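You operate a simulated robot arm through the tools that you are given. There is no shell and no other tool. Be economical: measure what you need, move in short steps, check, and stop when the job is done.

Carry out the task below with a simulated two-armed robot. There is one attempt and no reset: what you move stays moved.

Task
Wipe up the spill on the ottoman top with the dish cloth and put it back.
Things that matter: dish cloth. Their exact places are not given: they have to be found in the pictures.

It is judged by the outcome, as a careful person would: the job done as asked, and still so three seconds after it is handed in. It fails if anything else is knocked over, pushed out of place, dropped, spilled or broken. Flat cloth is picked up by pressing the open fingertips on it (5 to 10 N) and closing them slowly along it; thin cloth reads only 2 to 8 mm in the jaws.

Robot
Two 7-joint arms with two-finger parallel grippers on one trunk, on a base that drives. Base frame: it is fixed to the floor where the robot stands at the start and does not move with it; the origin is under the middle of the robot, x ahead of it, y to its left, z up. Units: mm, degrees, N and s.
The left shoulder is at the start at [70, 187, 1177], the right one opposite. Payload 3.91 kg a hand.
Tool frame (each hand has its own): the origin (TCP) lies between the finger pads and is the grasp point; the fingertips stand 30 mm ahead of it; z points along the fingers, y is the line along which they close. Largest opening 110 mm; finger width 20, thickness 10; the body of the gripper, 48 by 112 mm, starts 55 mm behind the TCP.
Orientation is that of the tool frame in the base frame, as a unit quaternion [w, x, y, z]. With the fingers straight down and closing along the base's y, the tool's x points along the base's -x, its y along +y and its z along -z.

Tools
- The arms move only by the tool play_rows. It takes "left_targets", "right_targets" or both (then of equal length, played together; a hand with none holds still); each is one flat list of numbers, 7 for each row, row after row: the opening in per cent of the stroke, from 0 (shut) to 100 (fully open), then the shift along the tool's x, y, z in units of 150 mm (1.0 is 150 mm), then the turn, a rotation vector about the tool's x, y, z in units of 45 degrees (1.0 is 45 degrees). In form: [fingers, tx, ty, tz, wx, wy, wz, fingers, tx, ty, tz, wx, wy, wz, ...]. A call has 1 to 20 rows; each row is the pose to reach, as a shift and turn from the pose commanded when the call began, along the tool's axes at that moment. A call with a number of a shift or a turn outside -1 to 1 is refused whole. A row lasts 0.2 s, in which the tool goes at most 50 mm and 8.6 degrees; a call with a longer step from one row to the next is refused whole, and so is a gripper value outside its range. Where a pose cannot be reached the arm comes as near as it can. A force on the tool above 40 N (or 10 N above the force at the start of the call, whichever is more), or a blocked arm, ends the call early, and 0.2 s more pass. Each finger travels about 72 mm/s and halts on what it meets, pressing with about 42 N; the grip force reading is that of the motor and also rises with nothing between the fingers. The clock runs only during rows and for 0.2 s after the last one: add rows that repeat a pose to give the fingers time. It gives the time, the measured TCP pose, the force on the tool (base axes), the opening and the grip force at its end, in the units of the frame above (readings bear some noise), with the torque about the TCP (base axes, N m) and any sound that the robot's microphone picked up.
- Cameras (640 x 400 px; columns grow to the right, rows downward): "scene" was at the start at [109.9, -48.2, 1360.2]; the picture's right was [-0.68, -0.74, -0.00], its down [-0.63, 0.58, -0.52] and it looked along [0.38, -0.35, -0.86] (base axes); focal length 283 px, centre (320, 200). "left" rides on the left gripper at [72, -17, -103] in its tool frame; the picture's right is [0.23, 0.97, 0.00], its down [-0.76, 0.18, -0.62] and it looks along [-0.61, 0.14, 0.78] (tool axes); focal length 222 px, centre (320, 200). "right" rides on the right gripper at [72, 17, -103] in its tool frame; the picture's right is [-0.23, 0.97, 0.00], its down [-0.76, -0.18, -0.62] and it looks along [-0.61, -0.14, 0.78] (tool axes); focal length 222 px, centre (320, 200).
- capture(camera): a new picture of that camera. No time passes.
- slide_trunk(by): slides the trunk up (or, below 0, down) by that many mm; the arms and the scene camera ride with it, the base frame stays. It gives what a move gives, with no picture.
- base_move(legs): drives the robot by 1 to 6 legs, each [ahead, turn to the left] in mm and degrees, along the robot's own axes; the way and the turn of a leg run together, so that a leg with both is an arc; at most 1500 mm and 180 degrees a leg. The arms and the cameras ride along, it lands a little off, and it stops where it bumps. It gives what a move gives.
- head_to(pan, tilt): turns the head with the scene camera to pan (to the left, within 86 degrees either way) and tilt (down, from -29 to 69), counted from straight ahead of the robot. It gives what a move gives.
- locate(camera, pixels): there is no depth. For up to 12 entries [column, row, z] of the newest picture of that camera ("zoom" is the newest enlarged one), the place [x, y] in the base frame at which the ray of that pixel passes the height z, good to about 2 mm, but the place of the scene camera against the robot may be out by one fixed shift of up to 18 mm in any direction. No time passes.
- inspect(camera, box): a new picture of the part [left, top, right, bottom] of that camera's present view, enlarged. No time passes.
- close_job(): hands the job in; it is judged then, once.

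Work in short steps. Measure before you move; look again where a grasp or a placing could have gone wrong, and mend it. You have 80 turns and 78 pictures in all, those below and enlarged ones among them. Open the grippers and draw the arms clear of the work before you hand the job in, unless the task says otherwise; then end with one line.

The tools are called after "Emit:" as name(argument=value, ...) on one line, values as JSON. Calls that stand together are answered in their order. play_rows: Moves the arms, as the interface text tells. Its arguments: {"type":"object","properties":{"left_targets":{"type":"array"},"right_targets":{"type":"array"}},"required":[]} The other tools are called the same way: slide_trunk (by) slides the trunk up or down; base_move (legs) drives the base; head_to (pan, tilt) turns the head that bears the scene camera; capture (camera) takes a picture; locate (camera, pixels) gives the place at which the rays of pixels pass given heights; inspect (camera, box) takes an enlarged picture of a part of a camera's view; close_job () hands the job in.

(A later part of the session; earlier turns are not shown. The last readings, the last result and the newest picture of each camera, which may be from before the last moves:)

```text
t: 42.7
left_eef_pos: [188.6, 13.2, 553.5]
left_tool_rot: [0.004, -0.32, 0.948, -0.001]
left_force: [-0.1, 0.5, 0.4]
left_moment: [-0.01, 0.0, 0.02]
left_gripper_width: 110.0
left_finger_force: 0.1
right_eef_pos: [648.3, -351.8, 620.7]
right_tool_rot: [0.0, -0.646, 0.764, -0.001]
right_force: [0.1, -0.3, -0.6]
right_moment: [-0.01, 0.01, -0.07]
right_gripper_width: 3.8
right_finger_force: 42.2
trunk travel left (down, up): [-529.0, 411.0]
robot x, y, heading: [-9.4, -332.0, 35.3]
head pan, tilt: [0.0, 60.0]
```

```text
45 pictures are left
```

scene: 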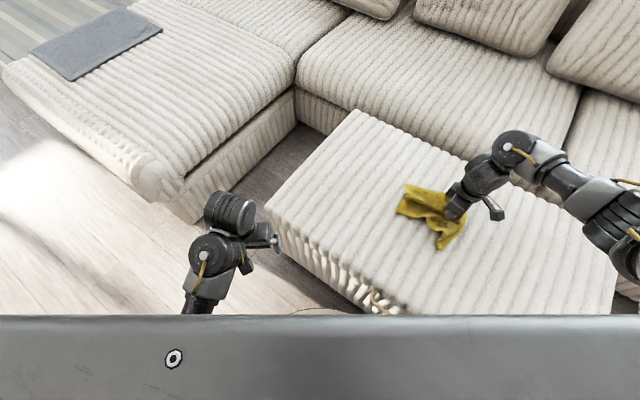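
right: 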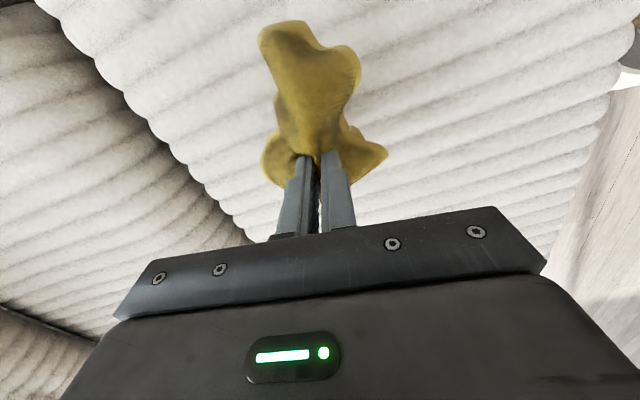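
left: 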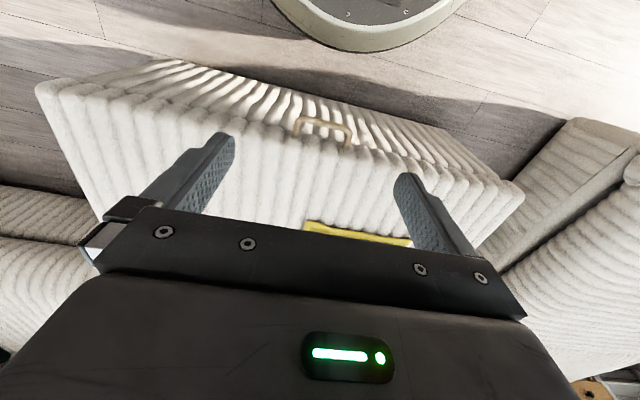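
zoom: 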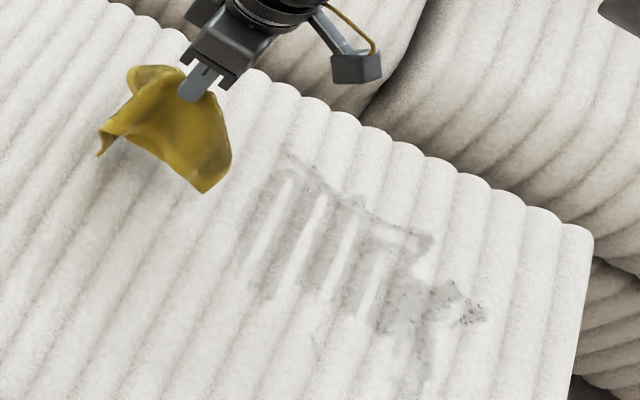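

Lifting shows a smeared damp area with clean streaks on rib crests; grooves and the far end remain damp. I locate its outline.

Emit:
locate(camera="zoom", pixels=[[285, 165, 455], [235, 255, 455], [430, 235, 455], [485, 310, 455], [425, 370, 455], [360, 330, 455], [275, 225, 455], [310, 245, 455], [345, 260, 455], [375, 280, 455], [410, 290, 455]])

Emit:
inspect(camera="scene", box=[470, 195, 600, 300])

```text
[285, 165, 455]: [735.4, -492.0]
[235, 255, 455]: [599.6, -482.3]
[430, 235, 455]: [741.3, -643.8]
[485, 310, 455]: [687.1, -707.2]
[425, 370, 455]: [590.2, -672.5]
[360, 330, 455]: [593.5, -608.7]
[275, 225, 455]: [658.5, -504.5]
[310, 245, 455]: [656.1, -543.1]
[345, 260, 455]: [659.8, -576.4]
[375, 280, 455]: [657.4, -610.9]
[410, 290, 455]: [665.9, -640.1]
```

```text
3.81 times, centred on (535, 248) of scene
```

zoom: 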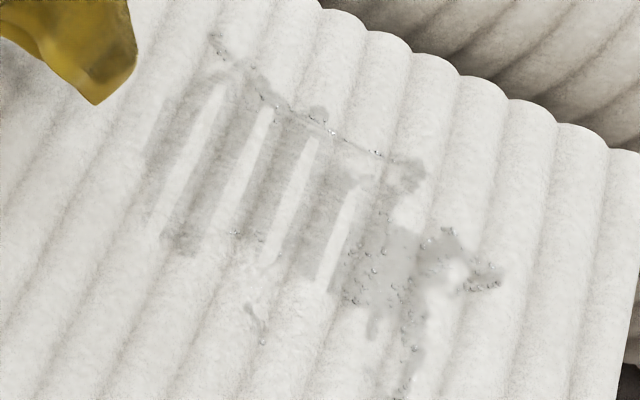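

Wiping crest-wise strokes across ribs cleaned only the crests (streaks at 34 mm pitch); the grooves and the far side (y to −710) are still wet. I'll wipe along the ribs, groove by groove; first hover above the groove near y≈−523 at the far end.

Emit:
play_rows(right_targets=[0, 0.2, -0.145, 0, 0, 0, 0, 0, 0.4, -0.29, 0, 0, 0, 0, 0, 0.6, -0.435, 0, 0, 0, 0, 0, 0.8, -0.58, 0.2, 0, 0, 0, 0, 0.98, -0.722, 0.4, 0, 0, 0, 0, 0.98, -0.722, 0.65, 0, 0, 0, 0, 0.98, -0.722, 0.8, 0, 0, 0, 0, 0.98, -0.722, 0.8, 0, 0, 0])

Emit:
capture(camera="right")

Emit:
inspect(camera="scene", box=[440, 170, 640, 300])

```text
t: 44.5
left_eef_pos: [189.2, 14.0, 554.4]
left_tool_rot: [0.004, -0.319, 0.948, -0.001]
left_force: [0.2, -0.3, -0.1]
left_moment: [0.02, 0.0, -0.02]
left_gripper_width: 110.2
left_finger_force: 0.1
right_eef_pos: [727.3, -514.3, 499.3]
right_tool_rot: [0.0, -0.645, 0.764, 0.0]
right_force: [-0.6, -0.6, 3.7]
right_moment: [0.02, 0.05, -0.05]
right_gripper_width: 4.0
right_finger_force: 41.5
trunk travel left (down, up): [-529.0, 411.0]
robot x, y, heading: [-8.9, -328.4, 35.3]
head pan, tilt: [0.0, 60.0]
```

```text
43 pictures are left
```

right: 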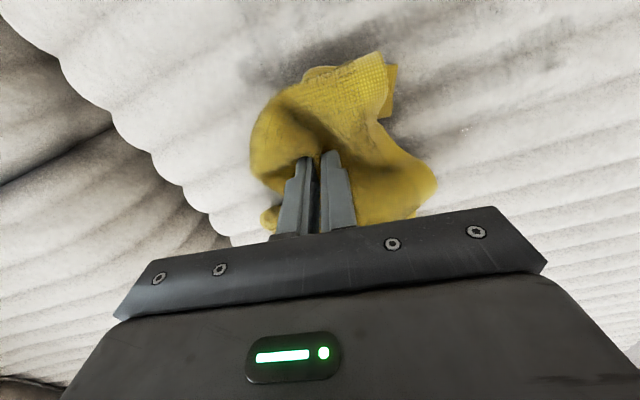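

```text
3.08 times, centred on (540, 235) of scene
```

zoom: 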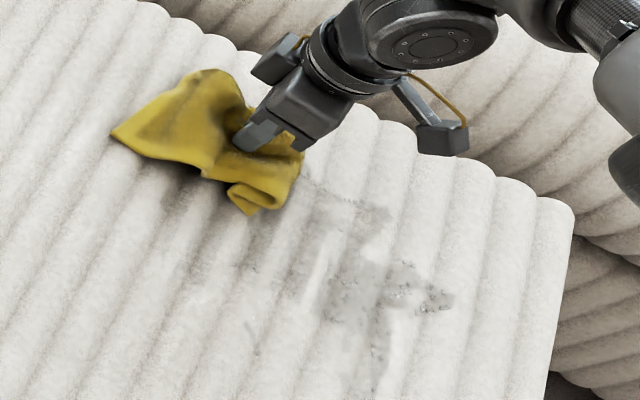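

The cloth now forms a thick wad under the tips (3.7 N at z 499) — good for reaching into grooves. I lift and carry it to the far end (y≈−705) so I can wipe inward.

Emit:
play_rows(right_targets=[0, 0, 0, -0.25, 0, 0, 0, 0, 0, 0, -0.5, 0, 0, 0, 0, 0.25, 0, -0.6, 0, 0, 0, 0, 0.5, 0, -0.6, 0, 0, 0, 0, 0.75, 0.05, -0.6, 0, 0, 0, 0, 1, 0.1, -0.6, 0, 0, 0, 0, 1, 0.1, -0.6, 0, 0, 0])

Emit:
inspect(camera="scene", box=[440, 170, 640, 300])

Emit:
capture(camera="right")

```text
t: 46.1
left_eef_pos: [189.6, 12.7, 554.3]
left_tool_rot: [0.004, -0.32, 0.948, 0.0]
left_force: [0.1, -0.5, 0.2]
left_moment: [0.01, -0.03, 0.02]
left_gripper_width: 110.0
left_finger_force: 0.0
right_eef_pos: [690.7, -658.1, 591.4]
right_tool_rot: [0.0, -0.646, 0.764, 0.0]
right_force: [-0.5, 0.2, -0.8]
right_moment: [0.01, 0.01, -0.05]
right_gripper_width: 4.0
right_finger_force: 42.4
trunk travel left (down, up): [-529.0, 411.0]
robot x, y, heading: [-10.5, -330.6, 35.6]
head pan, tilt: [0.0, 60.0]
```

```text
3.08 times, centred on (540, 235) of scene
```

zoom: 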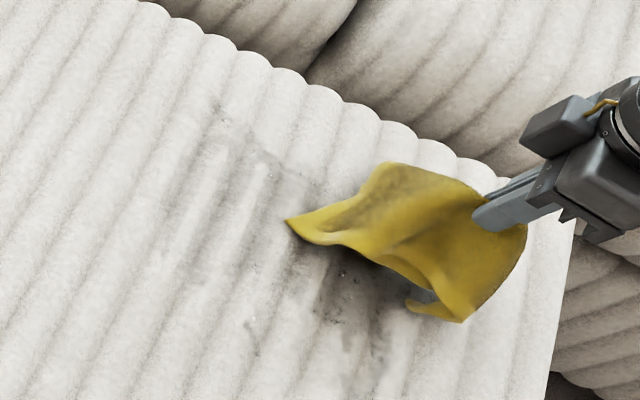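

```text
40 pictures are left
```

right: 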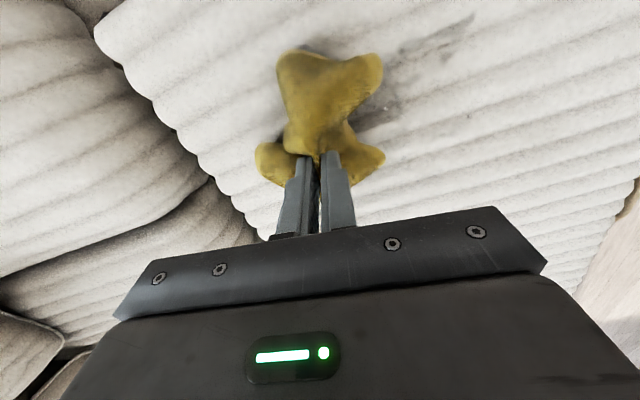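

Part is already drier. Now I press down at (710,−700) and make four strokes along the ribs, stepping 17 mm inward each.

Emit:
play_rows(right_targets=[0, 0.2, -0.14, 0.1, 0, 0, 0, 0, 0.255, -0.172, 0.4, 0, 0, 0, 0, 0.255, -0.172, 0.67, 0, 0, 0, 0, 0.3, 0.091, 0.67, 0, 0, 0, 0, 0.344, 0.354, 0.67, 0, 0, 0, 0, 0.389, 0.617, 0.67, 0, 0, 0, 0, 0.278, 0.636, 0.67, 0, 0, 0, 0, 0.233, 0.373, 0.67, 0, 0, 0, 0, 0.188, 0.11, 0.67, 0, 0, 0, 0, 0.143, -0.153, 0.67, 0, 0, 0, 0, 0.031, -0.133, 0.67, 0, 0, 0, 0, 0.076, 0.13, 0.67, 0, 0, 0, 0, 0.121, 0.393, 0.67, 0, 0, 0, 0, 0.166, 0.655, 0.67, 0, 0, 0, 0, 0.054, 0.674, 0.67, 0, 0, 0, 0, 0.005, 0.389, 0.67, 0, 0, 0, 0, -0.043, 0.104, 0.67, 0, 0, 0, 0, -0.092, -0.181, 0.67, 0, 0, 0, 0, -0.092, -0.181, 0.67, 0, 0, 0])

Emit:
capture(camera="right")

Emit:
inspect(camera="scene", box=[440, 170, 640, 300])

```text
t: 50.1
left_eef_pos: [190.4, 13.8, 555.1]
left_tool_rot: [0.005, -0.319, 0.948, -0.001]
left_force: [-0.5, 0.3, 0.3]
left_moment: [0.02, -0.03, 0.02]
left_gripper_width: 109.9
left_finger_force: 0.1
right_eef_pos: [716.3, -649.8, 489.0]
right_tool_rot: [0.001, -0.646, 0.763, 0.0]
right_force: [-0.1, -0.1, 1.2]
right_moment: [0.04, -0.04, -0.02]
right_gripper_width: 3.9
right_finger_force: 42.4
trunk travel left (down, up): [-529.0, 411.0]
robot x, y, heading: [-8.8, -332.1, 35.5]
head pan, tilt: [0.0, 60.0]
```

```text
39 pictures are left
```

right: 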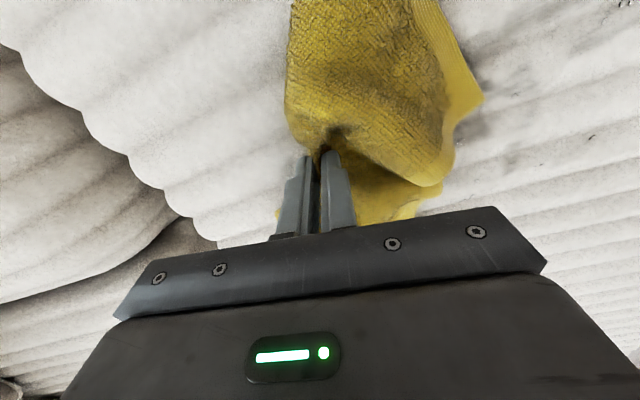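

```text
3.08 times, centred on (540, 235) of scene
```

zoom: 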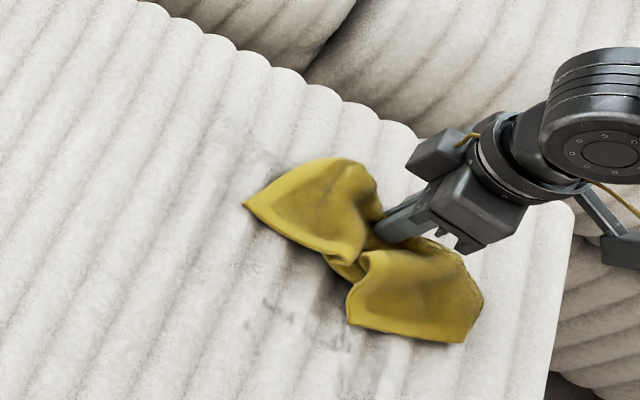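

Much cleaner. I continue four more strokes inward (y −633 to −582), pressing 4 mm lower.

Emit:
play_rows(right_targets=[0, -0.123, -0.047, 0.03, 0, 0, 0, 0, -0.082, 0.191, 0.03, 0, 0, 0, 0, -0.042, 0.429, 0.03, 0, 0, 0, 0, -0.001, 0.667, 0.03, 0, 0, 0, 0, 0.039, 0.906, 0.03, 0, 0, 0, 0, -0.072, 0.925, 0.03, 0, 0, 0, 0, -0.113, 0.687, 0.03, 0, 0, 0, 0, -0.154, 0.449, 0.03, 0, 0, 0, 0, -0.194, 0.21, 0.03, 0, 0, 0, 0, -0.235, -0.028, 0.03, 0, 0, 0, 0, -0.347, -0.009, 0.03, 0, 0, 0, 0, -0.306, 0.229, 0.03, 0, 0, 0, 0, -0.265, 0.468, 0.03, 0, 0, 0, 0, -0.225, 0.706, 0.03, 0, 0, 0, 0, -0.184, 0.944, 0.03, 0, 0, 0, 0, -0.295, 0.963, 0.03, 0, 0, 0, 0, -0.336, 0.725, 0.03, 0, 0, 0, 0, -0.377, 0.487, 0.03, 0, 0, 0, 0, -0.417, 0.248, 0.03, 0, 0, 0, 0, -0.458, 0.01, 0.03, 0, 0, 0])

Emit:
inspect(camera="scene", box=[440, 170, 640, 300])

```text
t: 54.3
left_eef_pos: [190.1, 15.2, 553.1]
left_tool_rot: [0.004, -0.32, 0.947, -0.002]
left_force: [0.0, -0.2, -0.2]
left_moment: [0.0, 0.04, -0.01]
left_gripper_width: 110.0
left_finger_force: 0.1
right_eef_pos: [727.9, -580.3, 486.7]
right_tool_rot: [0.0, -0.647, 0.763, 0.001]
right_force: [-3.1, 2.3, 5.6]
right_moment: [0.06, 0.12, -0.03]
right_gripper_width: 4.1
right_finger_force: 42.2
trunk travel left (down, up): [-529.0, 411.0]
robot x, y, heading: [-7.1, -328.7, 35.5]
head pan, tilt: [0.0, 60.0]
```

```text
3.08 times, centred on (540, 235) of scene
```

zoom: 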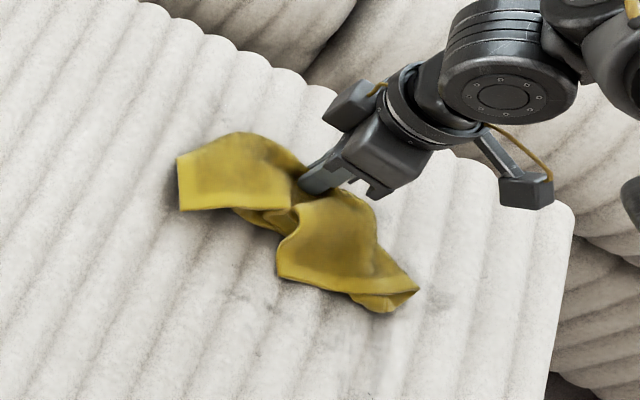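

Nearly clean. Same four strokes again, further inward (y −563 to −512).

Emit:
play_rows(right_targets=[0, -0.123, -0.047, 0, 0, 0, 0, 0, -0.082, 0.191, 0, 0, 0, 0, 0, -0.042, 0.429, 0, 0, 0, 0, 0, -0.001, 0.667, 0, 0, 0, 0, 0, 0.039, 0.906, 0, 0, 0, 0, 0, -0.072, 0.925, 0, 0, 0, 0, 0, -0.113, 0.687, 0, 0, 0, 0, 0, -0.154, 0.449, 0, 0, 0, 0, 0, -0.194, 0.21, 0, 0, 0, 0, 0, -0.235, -0.028, 0, 0, 0, 0, 0, -0.347, -0.009, 0, 0, 0, 0, 0, -0.306, 0.229, 0, 0, 0, 0, 0, -0.265, 0.468, 0, 0, 0, 0, 0, -0.225, 0.706, 0, 0, 0, 0, 0, -0.184, 0.944, 0, 0, 0, 0, 0, -0.295, 0.963, 0, 0, 0, 0, 0, -0.336, 0.725, 0, 0, 0, 0, 0, -0.377, 0.487, 0, 0, 0, 0, 0, -0.417, 0.248, 0, 0, 0, 0, 0, -0.458, 0.01, 0, 0, 0, 0])

Emit:
play_rows(right_targets=[0, -0.123, -0.047, 0, 0, 0, 0, 0, -0.082, 0.191, 0, 0, 0, 0, 0, -0.042, 0.429, 0, 0, 0, 0, 0, -0.001, 0.667, 0, 0, 0, 0, 0, 0.039, 0.906, 0, 0, 0, 0, 0, -0.072, 0.925, 0, 0, 0, 0, 0, -0.113, 0.687, 0, 0, 0, 0, 0, -0.154, 0.449, 0, 0, 0, 0, 0, -0.194, 0.21, 0, 0, 0, 0, 0, -0.235, -0.028, 0, 0, 0, 0, 0, -0.235, -0.028, -0.25, 0, 0, 0, 0, -0.235, -0.028, -0.5, 0, 0, 0, 0, -0.235, -0.028, -0.75, 0, 0, 0, 0, -0.45, 0.1, -0.9, 0, 0, 0, 0, -0.7, 0.2, -0.9, 0, 0, 0, 0, -0.95, 0.3, -0.9, 0, 0, 0, 0, -0.95, 0.3, -0.9, 0, 0, 0])

Emit:
inspect(camera="scene", box=[440, 170, 640, 300])

Emit:
capture(camera="scene")

```text
t: 58.5
left_eef_pos: [189.4, 14.6, 554.8]
left_tool_rot: [0.003, -0.319, 0.948, -0.001]
left_force: [-0.1, 0.5, 0.4]
left_moment: [-0.01, 0.04, 0.0]
left_gripper_width: 109.9
left_finger_force: 0.0
right_eef_pos: [737.3, -512.5, 486.5]
right_tool_rot: [0.001, -0.647, 0.763, 0.0]
right_force: [-2.2, 1.9, 4.4]
right_moment: [0.09, 0.14, 0.01]
right_gripper_width: 4.2
right_finger_force: 41.5
trunk travel left (down, up): [-529.0, 411.0]
robot x, y, heading: [-9.0, -330.9, 35.4]
head pan, tilt: [0.0, 60.0]
```

```text
t: 62.1
left_eef_pos: [189.2, 13.5, 554.4]
left_tool_rot: [0.004, -0.32, 0.947, -0.001]
left_force: [-0.5, 0.2, -0.4]
left_moment: [0.01, 0.0, -0.06]
left_gripper_width: 110.1
left_finger_force: 0.0
right_eef_pos: [715.3, -366.6, 619.9]
right_tool_rot: [-0.001, -0.645, 0.764, 0.0]
right_force: [-0.7, 0.0, -1.0]
right_moment: [0.02, 0.02, -0.01]
right_gripper_width: 4.0
right_finger_force: 41.9
trunk travel left (down, up): [-529.0, 411.0]
robot x, y, heading: [-6.5, -333.2, 35.5]
head pan, tilt: [0.0, 60.0]
```

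```text
3.08 times, centred on (540, 235) of scene
```

zoom: 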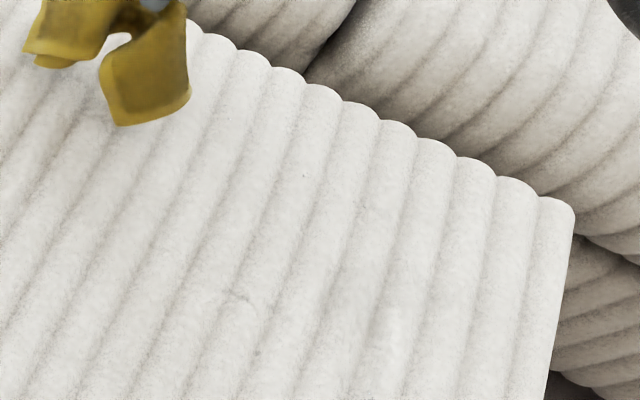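

```text
35 pictures are left
```

scene: 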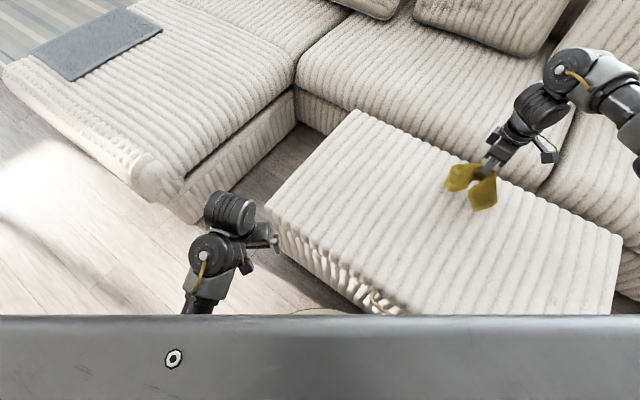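

Nearly clean; faint traces at zoom (235,297), (255,350), (305,175). I enlarge more strongly.

Emit:
inspect(camera="scene", box=[490, 215, 590, 290])

Emit:
locate(camera="scene", pixels=[[516, 266, 455], [523, 284, 455], [539, 227, 455]])

```text
5.33 times, centred on (540, 252) of scene
```

zoom: 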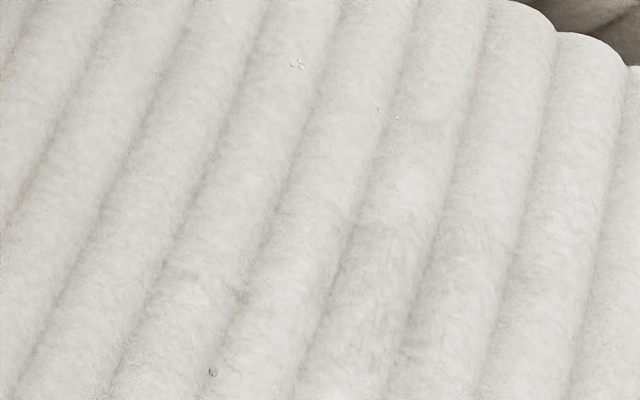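

```text
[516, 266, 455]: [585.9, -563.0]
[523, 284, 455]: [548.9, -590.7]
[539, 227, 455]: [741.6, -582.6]
```

A few droplets remain at zoom (297,65), (388,113), (212,372) and a slight film near (390,330). I locate them for a second pass.

Emit:
locate(camera="zoom", pixels=[[297, 65, 455], [380, 110, 455], [397, 117, 455], [212, 372, 455], [240, 297, 455], [370, 330, 455], [420, 350, 455], [400, 230, 455], [430, 130, 455]])

```text
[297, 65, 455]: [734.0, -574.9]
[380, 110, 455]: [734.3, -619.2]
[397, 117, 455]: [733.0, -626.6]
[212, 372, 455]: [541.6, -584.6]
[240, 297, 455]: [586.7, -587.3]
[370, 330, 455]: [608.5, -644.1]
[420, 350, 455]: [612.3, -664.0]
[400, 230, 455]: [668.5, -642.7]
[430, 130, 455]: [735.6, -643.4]
```

I carry the cloth back over for a second pass covering x 535–745, y −665…−573.

Emit:
play_rows(right_targets=[0, 0.25, 0.02, 0, 0, 0, 0, 0, 0.5, 0.04, 0, 0, 0, 0, 0, 0.75, 0.06, 0, 0, 0, 0, 0, 0.979, 0.07, 0, 0, 0, 0, 0, 0.979, 0.07, 0, 0, 0, 0])

Emit:
play_rows(right_targets=[0, 0.3, -0.05, 0, 0, 0, 0, 0, 0.592, -0.1, 0, 0, 0, 0, 0, 0.592, -0.1, 0, 0, 0, 0])

Emit:
play_rows(right_targets=[0, 0.18, -0.25, 0.1, 0, 0, 0, 0, 0.355, -0.5, 0.2, 0, 0, 0, 0, 0.355, -0.5, 0.5, 0, 0, 0, 0, 0.355, -0.5, 0.78, 0, 0, 0, 0, 0.355, -0.5, 0.887, 0, 0, 0, 0, 0.394, -0.27, 0.887, 0, 0, 0, 0, 0.433, -0.04, 0.887, 0, 0, 0, 0, 0.472, 0.19, 0.887, 0, 0, 0, 0, 0.511, 0.42, 0.887, 0, 0, 0, 0, 0.38, 0.443, 0.887, 0, 0, 0, 0, 0.341, 0.213, 0.887, 0, 0, 0, 0, 0.302, -0.017, 0.887, 0, 0, 0, 0, 0.262, -0.248, 0.887, 0, 0, 0, 0, 0.223, -0.478, 0.887, 0, 0, 0, 0, 0.105, -0.457, 0.887, 0, 0, 0, 0, 0.144, -0.227, 0.887, 0, 0, 0, 0, 0.183, 0.003, 0.887, 0, 0, 0, 0, 0.222, 0.233, 0.887, 0, 0, 0, 0, 0.261, 0.463, 0.887, 0, 0, 0, 0, 0.15, 0.482, 0.887, 0, 0, 0])

Emit:
play_rows(right_targets=[0, 0.039, 0.23, 0, 0, 0, 0, 0, 0.078, 0.46, 0, 0, 0, 0, 0, -0.053, 0.483, 0, 0, 0, 0, 0, -0.1, 0.207, 0, 0, 0, 0, 0, -0.147, -0.069, 0, 0, 0, 0, 0, -0.194, -0.345, 0, 0, 0, 0, 0, -0.241, -0.621, 0, 0, 0, 0, 0, -0.288, -0.897, 0, 0, 0, 0, 0, -0.4, -0.879, 0, 0, 0, 0, 0, -0.353, -0.603, 0, 0, 0, 0, 0, -0.306, -0.327, 0, 0, 0, 0, 0, -0.259, -0.051, 0, 0, 0, 0, 0, -0.212, 0.225, 0, 0, 0, 0, 0, -0.165, 0.501, 0, 0, 0, 0, 0, -0.165, 0.501, -0.25, 0, 0, 0, 0, -0.165, 0.501, -0.5, 0, 0, 0, 0, -0.165, 0.501, -0.75, 0, 0, 0, 0, -0.4, 0.501, -0.9, 0, 0, 0, 0, -0.7, 0.501, -0.9, 0, 0, 0, 0, -1.0, 0.501, -0.9, 0, 0, 0])

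Emit:
inspect(camera="scene", box=[440, 170, 640, 300])

Emit:
inspect(camera="scene", box=[490, 215, 590, 290])

```text
t: 63.3
left_eef_pos: [190.9, 13.2, 554.3]
left_tool_rot: [0.004, -0.32, 0.948, 0.0]
left_force: [-0.4, -0.6, 0.6]
left_moment: [0.0, 0.01, -0.01]
left_gripper_width: 110.3
left_finger_force: 0.2
right_eef_pos: [681.3, -509.6, 621.2]
right_tool_rot: [0.0, -0.646, 0.763, -0.001]
right_force: [0.4, 0.6, -0.4]
right_moment: [0.0, 0.06, -0.01]
right_gripper_width: 4.0
right_finger_force: 41.9
trunk travel left (down, up): [-529.0, 411.0]
robot x, y, heading: [-7.6, -331.5, 35.6]
head pan, tilt: [0.0, 60.0]
```

```text
t: 64.1
left_eef_pos: [190.6, 13.6, 554.6]
left_tool_rot: [0.003, -0.321, 0.947, 0.0]
left_force: [-0.8, 0.4, 0.4]
left_moment: [0.04, -0.02, -0.02]
left_gripper_width: 110.3
left_finger_force: 0.1
right_eef_pos: [682.4, -597.8, 621.2]
right_tool_rot: [-0.001, -0.646, 0.763, 0.001]
right_force: [-0.6, -0.1, -0.1]
right_moment: [-0.01, 0.04, -0.01]
right_gripper_width: 3.9
right_finger_force: 41.7
trunk travel left (down, up): [-529.0, 411.0]
robot x, y, heading: [-9.9, -328.2, 35.3]
head pan, tilt: [0.0, 60.0]
```

```text
t: 65.4
left_eef_pos: [187.8, 14.5, 553.9]
left_tool_rot: [0.004, -0.321, 0.947, -0.002]
left_force: [0.6, -1.6, 0.2]
left_moment: [-0.01, 0.0, -0.01]
left_gripper_width: 110.0
left_finger_force: 0.0
right_eef_pos: [735.0, -670.6, 490.7]
right_tool_rot: [-0.007, -0.65, 0.76, -0.011]
right_force: [-8.3, 0.2, 33.6]
right_moment: [-0.2, 0.23, -0.06]
right_gripper_width: 4.2
right_finger_force: 41.7
trunk travel left (down, up): [-529.0, 411.0]
robot x, y, heading: [-4.6, -329.0, 35.8]
head pan, tilt: [0.0, 60.0]
stopped in row 6 (right hand): the force on the tool passed its limit (the readings are from after the stop); the commanded pose is now the measured one
```

```text
t: 66.6
left_eef_pos: [186.8, 14.0, 554.7]
left_tool_rot: [0.006, -0.321, 0.947, -0.003]
left_force: [0.4, 0.5, -0.3]
left_moment: [0.01, 0.02, 0.01]
left_gripper_width: 110.3
left_finger_force: 0.0
right_eef_pos: [725.9, -643.5, 488.5]
right_tool_rot: [-0.007, -0.648, 0.762, 0.0]
right_force: [-13.0, 6.9, 40.9]
right_moment: [0.17, 0.4, -0.06]
right_gripper_width: 4.4
right_finger_force: 42.0
right hand out of reach, approached as far as the arm can: row 5
trunk travel left (down, up): [-529.0, 411.0]
robot x, y, heading: [-7.5, -329.9, 36.0]
head pan, tilt: [0.0, 60.0]
stopped in row 5 (right hand): the force on the tool passed its limit (the readings are from after the stop); the commanded pose is now the measured one
```

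```text
3.08 times, centred on (540, 235) of scene
```

zoom: 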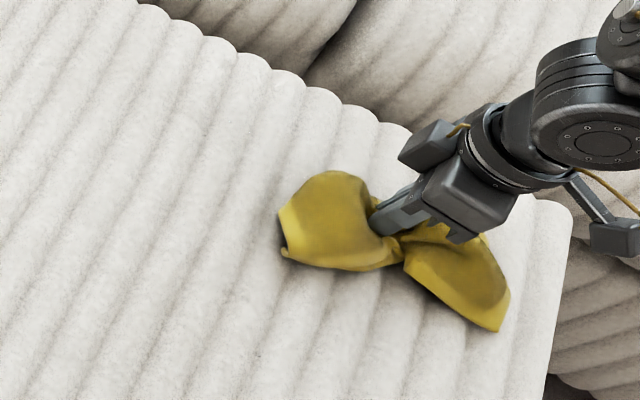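

```text
5.33 times, centred on (540, 252) of scene
```

zoom: 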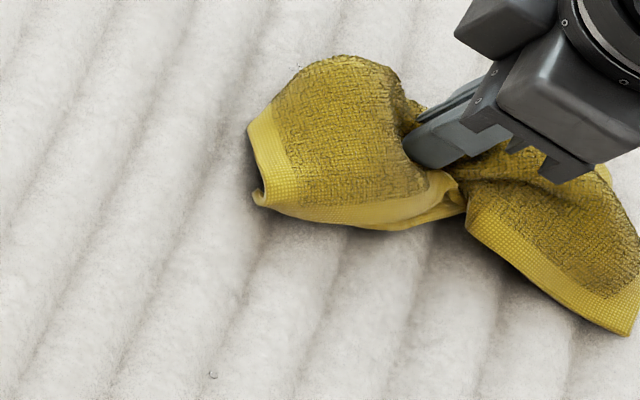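

The wad is thicker, so 487 pressed too hard (41 N; stopped). I raise 6 mm and stroke inward from here.

Emit:
play_rows(right_targets=[0, 0, 0, -0.05, 0, 0, 0, 0, 0.037, 0.214, -0.05, 0, 0, 0, 0, 0.073, 0.428, -0.05, 0, 0, 0, 0, 0.11, 0.641, -0.05, 0, 0, 0, 0, 0.146, 0.855, -0.05, 0, 0, 0, 0, 0, 0.879, -0.05, 0, 0, 0, 0, -0.039, 0.649, -0.05, 0, 0, 0, 0, -0.078, 0.419, -0.05, 0, 0, 0, 0, -0.117, 0.189, -0.05, 0, 0, 0, 0, -0.156, -0.041, -0.05, 0, 0, 0, 0, -0.307, -0.015, -0.05, 0, 0, 0, 0, -0.268, 0.215, -0.05, 0, 0, 0, 0, -0.229, 0.445, -0.05, 0, 0, 0, 0, -0.19, 0.675, -0.05, 0, 0, 0, 0, -0.15, 0.904, -0.05, 0, 0, 0, 0, -0.301, 0.93, -0.05, 0, 0, 0, 0, -0.34, 0.7, -0.05, 0, 0, 0, 0, -0.38, 0.47, -0.05, 0, 0, 0, 0, -0.419, 0.24, -0.05, 0, 0, 0, 0, -0.458, 0.01, -0.05, 0, 0, 0])

Emit:
inspect(camera="scene", box=[440, 170, 640, 300])

```text
t: 70.8
left_eef_pos: [188.9, 15.2, 554.5]
left_tool_rot: [0.004, -0.321, 0.947, -0.001]
left_force: [-0.2, 0.0, -1.3]
left_moment: [0.0, -0.01, -0.01]
left_gripper_width: 110.5
left_finger_force: 0.0
right_eef_pos: [735.7, -574.8, 491.7]
right_tool_rot: [-0.007, -0.65, 0.76, 0.001]
right_force: [-2.5, 2.5, 5.9]
right_moment: [0.09, 0.06, -0.02]
right_gripper_width: 4.2
right_finger_force: 42.5
trunk travel left (down, up): [-529.0, 411.0]
robot x, y, heading: [-7.3, -330.3, 35.6]
head pan, tilt: [0.0, 60.0]
```

```text
3.08 times, centred on (540, 235) of scene
```

zoom: 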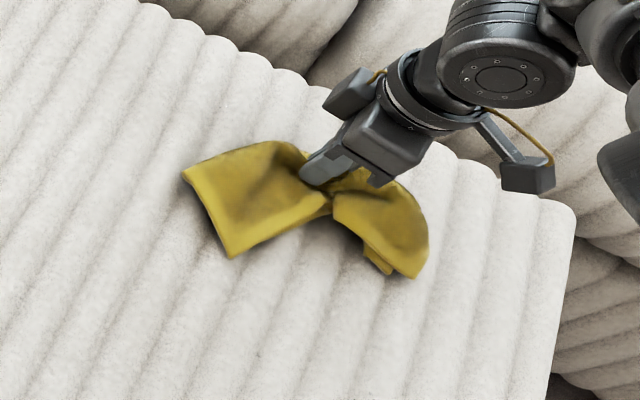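

Only the droplet near (542,−585) seems left. I stroke along that rib to x≈525, wiggle, then lift aside and look.

Emit:
play_rows(right_targets=[0, 0.05, 0, 0.01, 0, 0, 0, 0, 0.09, 0.236, 0.015, 0, 0, 0, 0, 0.13, 0.472, 0.015, 0, 0, 0, 0, 0.17, 0.708, 0.015, 0, 0, 0, 0, 0.215, 0.945, 0.015, 0, 0, 0])

Emit:
play_rows(right_targets=[0, 0.034, 0.2, 0, 0, 0, 0, 0, 0.07, 0.42, 0, 0, 0, 0, 0, 0.15, 0.4, 0, 0, 0, 0, 0, 0.1, 0.15, 0, 0, 0, 0, 0, 0.02, 0.15, 0, 0, 0, 0, 0, 0.05, 0.42, 0, 0, 0, 0, 0, -0.1, 0.42, 0, 0, 0, 0, 0, -0.1, 0.15, 0, 0, 0, 0, 0, -0.1, 0.15, -0.25, 0, 0, 0, 0, -0.1, 0.15, -0.5, 0, 0, 0, 0, -0.1, 0.15, -0.75, 0, 0, 0, 0, -0.4, 0.15, -0.8, 0, 0, 0, 0, -0.7, 0.15, -0.8, 0, 0, 0, 0, -1, 0.15, -0.8, 0, 0, 0, 0, -1, 0.15, -0.8, 0, 0, 0])

Emit:
inspect(camera="scene", box=[430, 170, 640, 310])

Emit:
inspect(camera="scene", box=[490, 220, 600, 300])

```text
t: 72.0
left_eef_pos: [189.4, 14.4, 554.8]
left_tool_rot: [0.004, -0.322, 0.947, -0.002]
left_force: [-0.8, -0.8, 0.1]
left_moment: [-0.01, 0.01, 0.01]
left_gripper_width: 110.2
left_finger_force: 0.1
right_eef_pos: [587.4, -586.6, 491.0]
right_tool_rot: [-0.007, -0.648, 0.762, -0.002]
right_force: [4.0, -0.7, 10.5]
right_moment: [-0.03, -0.12, 0.07]
right_gripper_width: 4.1
right_finger_force: 41.6
trunk travel left (down, up): [-529.0, 411.0]
robot x, y, heading: [-8.0, -332.9, 35.7]
head pan, tilt: [0.0, 60.0]
```

```text
t: 75.2
left_eef_pos: [189.4, 13.8, 554.2]
left_tool_rot: [0.004, -0.32, 0.947, -0.001]
left_force: [0.2, -0.7, -0.8]
left_moment: [0.0, -0.06, 0.0]
left_gripper_width: 109.8
left_finger_force: 0.1
right_eef_pos: [591.2, -433.7, 606.9]
right_tool_rot: [-0.007, -0.648, 0.761, 0.0]
right_force: [-0.1, -0.2, -1.1]
right_moment: [-0.01, -0.02, 0.03]
right_gripper_width: 4.0
right_finger_force: 42.3
trunk travel left (down, up): [-529.0, 411.0]
robot x, y, heading: [-8.4, -330.5, 35.4]
head pan, tilt: [0.0, 60.0]
```

```text
2.86 times, centred on (535, 240) of scene
```

zoom: 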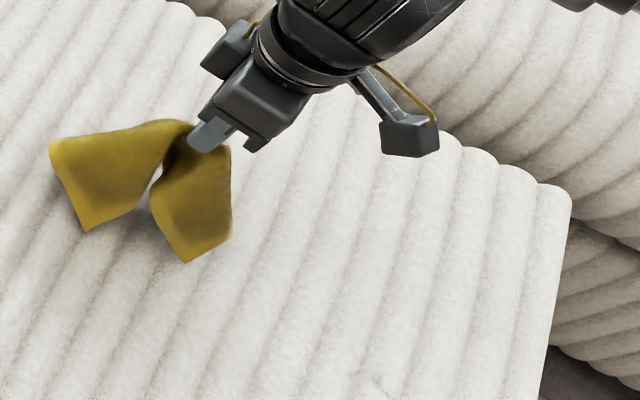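

```text
5.00 times, centred on (545, 260) of scene
```

zoom: 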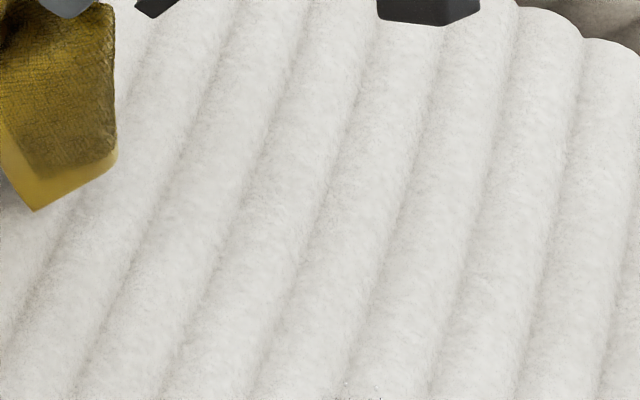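

Clean except perhaps a mark at the bottom, px (561,304). I tilt the head further to see the near part of the top.

Emit:
head_to(pan=-25, tilt=62)

Emit:
capture(camera="scene")

Emit:
inspect(camera="scene", box=[340, 150, 580, 300])

```text
t: 76.1
left_eef_pos: [189.6, 13.7, 554.3]
left_tool_rot: [0.004, -0.32, 0.947, -0.001]
left_force: [0.6, -0.3, -0.5]
left_moment: [0.0, -0.01, -0.03]
left_gripper_width: 110.1
left_finger_force: 0.1
right_eef_pos: [592.1, -433.6, 607.3]
right_tool_rot: [-0.007, -0.648, 0.762, 0.0]
right_force: [-0.5, -0.2, -0.5]
right_moment: [0.0, -0.01, 0.01]
right_gripper_width: 4.1
right_finger_force: 42.8
trunk travel left (down, up): [-529.0, 411.0]
robot x, y, heading: [-3.8, -329.8, 35.4]
head pan, tilt: [-25.0, 62.0]
```

```text
28 pictures are left
```

scene: 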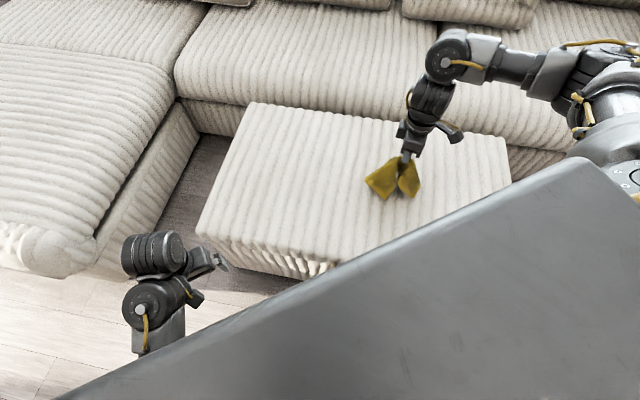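

```text
2.67 times, centred on (460, 225) of scene
```

zoom: 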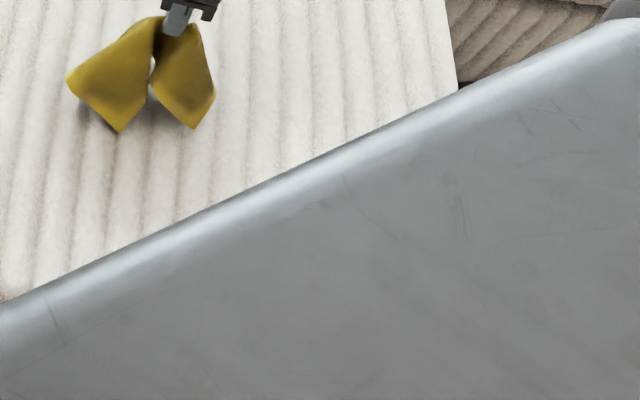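

The chest hides it now. I return the head and enlarge strongly just that spot.

Emit:
head_to(pan=0, tilt=60)

Emit:
inspect(camera="scene", box=[520, 270, 600, 320])

Emit:
locate(camera="zoom", pixels=[[320, 270, 455], [200, 200, 455], [500, 200, 455]])

```text
t: 77.0
left_eef_pos: [188.6, 12.8, 553.2]
left_tool_rot: [0.005, -0.321, 0.947, -0.001]
left_force: [0.3, 0.0, 0.2]
left_moment: [-0.01, 0.03, 0.0]
left_gripper_width: 110.2
left_finger_force: 0.1
right_eef_pos: [590.1, -433.3, 606.5]
right_tool_rot: [-0.007, -0.649, 0.761, -0.001]
right_force: [0.0, -0.8, -0.3]
right_moment: [-0.04, 0.0, 0.03]
right_gripper_width: 4.0
right_finger_force: 42.3
trunk travel left (down, up): [-529.0, 411.0]
robot x, y, heading: [-7.4, -330.8, 35.6]
head pan, tilt: [0.0, 60.0]
```

```text
8.00 times, centred on (560, 295) of scene
```

zoom: 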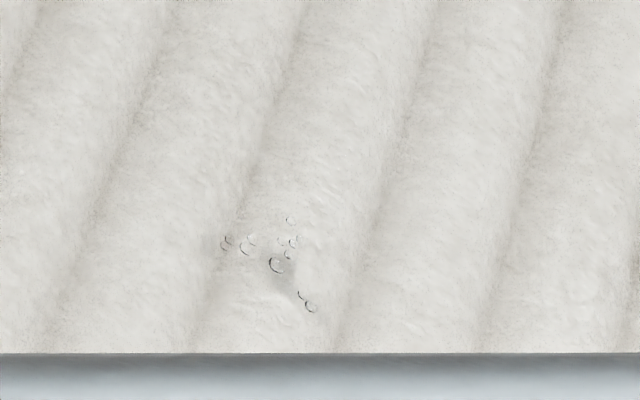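

```text
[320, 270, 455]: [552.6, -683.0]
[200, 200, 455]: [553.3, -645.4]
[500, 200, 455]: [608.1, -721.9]
```

Droplets remain around (535–560, −655…−685). I carry the cloth there and wipe x 500–580, y −695…−625.

Emit:
play_rows(right_targets=[0, 0.31, -0.04, 0, 0, 0, 0, 0, 0.62, -0.08, 0, 0, 0, 0, 0, 0.926, -0.124, 0, 0, 0, 0, 0, 0.926, -0.124, 0, 0, 0, 0])

Emit:
play_rows(right_targets=[0, 0.27, -0.03, 0, 0, 0, 0, 0, 0.54, -0.06, 0, 0, 0, 0, 0, 0.809, -0.097, 0, 0, 0, 0, 0, 0.809, -0.097, 0.3, 0, 0, 0, 0, 0.809, -0.097, 0.6, 0, 0, 0, 0, 0.809, -0.097, 0.745, 0, 0, 0, 0, 0.853, 0.166, 0.745, 0, 0, 0, 0, 0.898, 0.429, 0.745, 0, 0, 0, 0, 0.786, 0.448, 0.745, 0, 0, 0, 0, 0.742, 0.185, 0.745, 0, 0, 0, 0, 0.697, -0.078, 0.745, 0, 0, 0, 0, 0.585, -0.059, 0.745, 0, 0, 0, 0, 0.63, 0.204, 0.745, 0, 0, 0, 0, 0.674, 0.467, 0.745, 0, 0, 0, 0, 0.563, 0.486, 0.745, 0, 0, 0, 0, 0.518, 0.223, 0.745, 0, 0, 0, 0, 0.473, -0.04, 0.745, 0, 0, 0, 0, 0.362, -0.02, 0.745, 0, 0, 0, 0, 0.406, 0.243, 0.745, 0, 0, 0, 0, 0.451, 0.505, 0.745, 0, 0, 0])

Emit:
inspect(camera="scene", box=[440, 190, 640, 315])

```text
t: 78.0
left_eef_pos: [189.1, 14.7, 553.7]
left_tool_rot: [0.004, -0.321, 0.947, -0.001]
left_force: [-0.2, -0.4, -0.1]
left_moment: [0.0, -0.01, -0.02]
left_gripper_width: 110.1
left_finger_force: 0.1
right_eef_pos: [590.5, -572.5, 608.7]
right_tool_rot: [-0.007, -0.649, 0.761, -0.001]
right_force: [0.7, 0.0, 0.6]
right_moment: [-0.02, 0.02, 0.03]
right_gripper_width: 3.9
right_finger_force: 42.0
trunk travel left (down, up): [-529.0, 411.0]
robot x, y, heading: [-8.9, -327.3, 35.5]
head pan, tilt: [0.0, 60.0]
```

```text
t: 82.2
left_eef_pos: [188.5, 13.0, 554.5]
left_tool_rot: [0.005, -0.322, 0.947, -0.001]
left_force: [0.3, 0.3, -0.6]
left_moment: [0.02, 0.05, 0.01]
left_gripper_width: 109.8
left_finger_force: 0.1
right_eef_pos: [503.6, -627.6, 499.6]
right_tool_rot: [-0.007, -0.648, 0.761, -0.001]
right_force: [0.3, -0.1, -0.1]
right_moment: [0.0, -0.01, 0.0]
right_gripper_width: 4.0
right_finger_force: 42.3
trunk travel left (down, up): [-529.0, 411.0]
robot x, y, heading: [-6.8, -333.3, 35.4]
head pan, tilt: [0.0, 60.0]
```

```text
3.20 times, centred on (540, 252) of scene
```

zoom: 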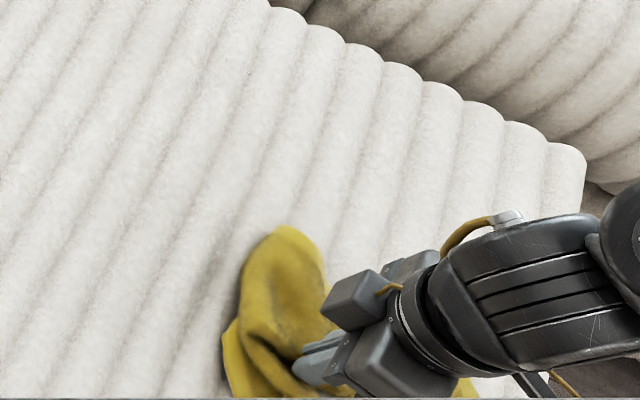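

That pass was too light (z 499.6, ~0 N). I repeat it 10 mm lower, ending with a lift.

Emit:
play_rows(right_targets=[0, 0.22, -0.04, 0, 0, 0, 0, 0, 0.447, -0.076, 0, 0, 0, 0, 0, 0.447, -0.076, 0.07, 0, 0, 0, 0, 0.402, -0.339, 0.07, 0, 0, 0, 0, 0.357, -0.602, 0.07, 0, 0, 0, 0, 0.246, -0.583, 0.07, 0, 0, 0, 0, 0.29, -0.32, 0.07, 0, 0, 0, 0, 0.335, -0.057, 0.07, 0, 0, 0, 0, 0.223, -0.038, 0.07, 0, 0, 0, 0, 0.179, -0.301, 0.07, 0, 0, 0, 0, 0.134, -0.564, 0.07, 0, 0, 0, 0, 0.022, -0.545, 0.07, 0, 0, 0, 0, 0.067, -0.282, 0.07, 0, 0, 0, 0, 0.112, -0.019, 0.07, 0, 0, 0, 0, 0, 0, 0.07, 0, 0, 0, 0, -0.045, -0.263, 0.07, 0, 0, 0, 0, -0.09, -0.526, 0.07, 0, 0, 0, 0, -0.09, -0.526, -0.2, 0, 0, 0, 0, -0.09, -0.526, -0.5, 0, 0, 0, 0, -0.09, -0.526, -0.75, 0, 0, 0])

Emit:
play_rows(right_targets=[0, -0.3, 0.05, 0, 0, 0, 0, 0, -0.6, 0.1, 0, 0, 0, 0, 0, -0.9, 0.15, 0, 0, 0, 0, 0, -0.9, 0.15, 0, 0, 0, 0])

Emit:
inspect(camera="scene", box=[480, 210, 640, 318])

Emit:
inspect(camera="scene", box=[500, 262, 590, 318])

```text
t: 86.4
left_eef_pos: [188.7, 13.6, 554.7]
left_tool_rot: [0.004, -0.322, 0.947, 0.0]
left_force: [0.1, 0.6, 0.5]
left_moment: [0.01, 0.0, 0.04]
left_gripper_width: 109.9
left_finger_force: 0.0
right_eef_pos: [581.5, -628.1, 612.3]
right_tool_rot: [-0.008, -0.649, 0.761, -0.001]
right_force: [0.9, 0.1, 0.3]
right_moment: [0.02, 0.0, 0.01]
right_gripper_width: 3.5
right_finger_force: 42.1
trunk travel left (down, up): [-529.0, 411.0]
robot x, y, heading: [-7.1, -331.1, 35.6]
head pan, tilt: [0.0, 60.0]
```

```text
t: 87.4
left_eef_pos: [189.1, 13.8, 555.6]
left_tool_rot: [0.005, -0.32, 0.947, -0.001]
left_force: [0.8, -0.4, -0.4]
left_moment: [0.01, 0.06, 0.01]
left_gripper_width: 109.7
left_finger_force: 0.0
right_eef_pos: [581.2, -492.0, 608.5]
right_tool_rot: [-0.008, -0.648, 0.761, -0.001]
right_force: [-0.1, -0.5, -0.8]
right_moment: [-0.01, -0.02, 0.0]
right_gripper_width: 4.1
right_finger_force: 42.3
trunk travel left (down, up): [-529.0, 411.0]
robot x, y, heading: [-9.0, -333.2, 35.6]
head pan, tilt: [0.0, 60.0]
```

```text
3.70 times, centred on (560, 264) of scene
```

zoom: 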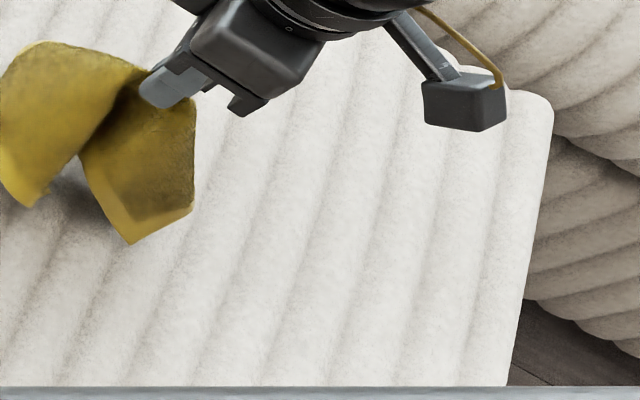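

```text
7.11 times, centred on (545, 290) of scene
```

zoom: 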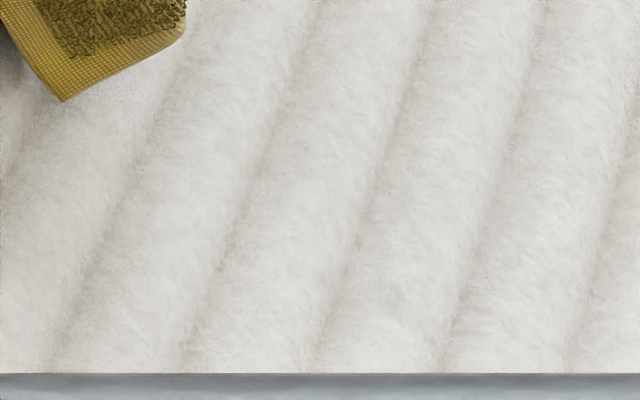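

Visible area is clean. The strip under x≈540 is hidden by my chest, so I turn the base right 35° (hand high and clear) to look, and use the view to check everything.

Emit:
base_move(legs=[[0, -35]])

Emit:
capture(camera="scene")

Emit:
inspect(camera="scene", box=[300, 150, 520, 315])

```text
t: 89.5
left_eef_pos: [351.8, -163.8, 554.1]
left_tool_rot: [0.003, -0.016, 1.0, -0.002]
left_force: [-0.5, 0.5, 0.2]
left_moment: [0.0, -0.03, 0.0]
left_gripper_width: 109.9
left_finger_force: 0.1
right_eef_pos: [378.9, -804.2, 609.5]
right_tool_rot: [-0.007, -0.386, 0.923, 0.002]
right_force: [0.1, -0.5, -0.2]
right_moment: [0.01, -0.04, 0.1]
right_gripper_width: 3.9
right_finger_force: 42.0
trunk travel left (down, up): [-529.0, 411.0]
robot x, y, heading: [-5.8, -328.6, -0.1]
head pan, tilt: [0.0, 60.0]
```

```text
22 pictures are left
```

scene: 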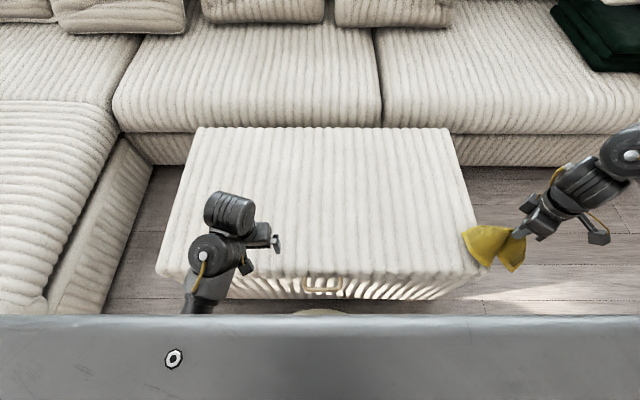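

```text
2.42 times, centred on (410, 232) of scene
```

zoom: 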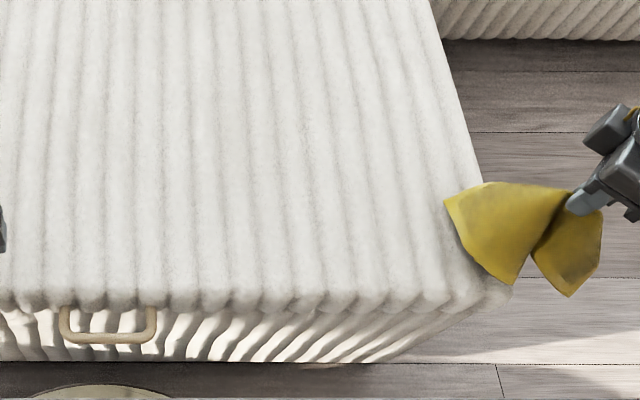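

Looks dry. One tighter enlargement of the wiped zone (px 370–470, 150–250) to be sure.

Emit:
inspect(camera="scene", box=[350, 180, 460, 260])

Emit:
inspect(camera="scene", box=[320, 125, 450, 205])

```text
5.00 times, centred on (405, 220) of scene
```

zoom: 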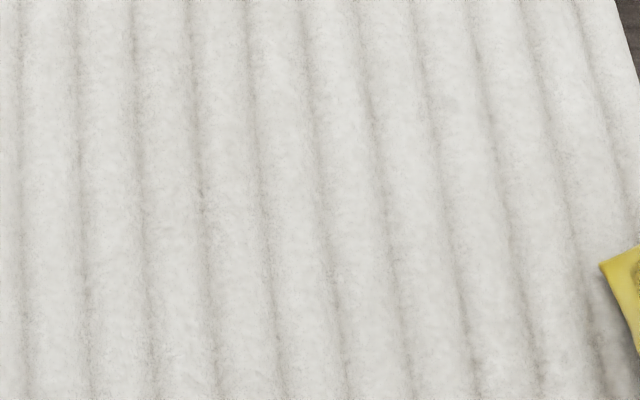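

```text
4.92 times, centred on (385, 165) of scene
```

zoom: 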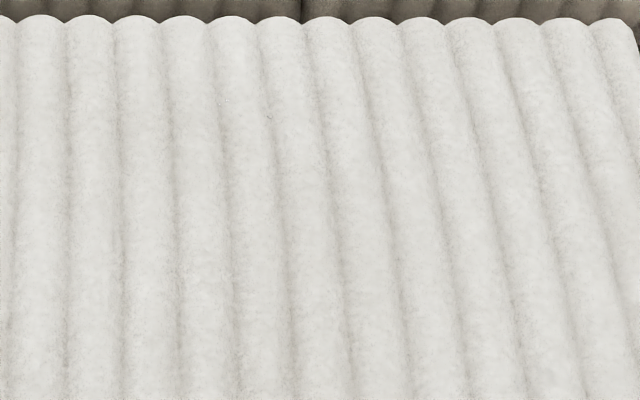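

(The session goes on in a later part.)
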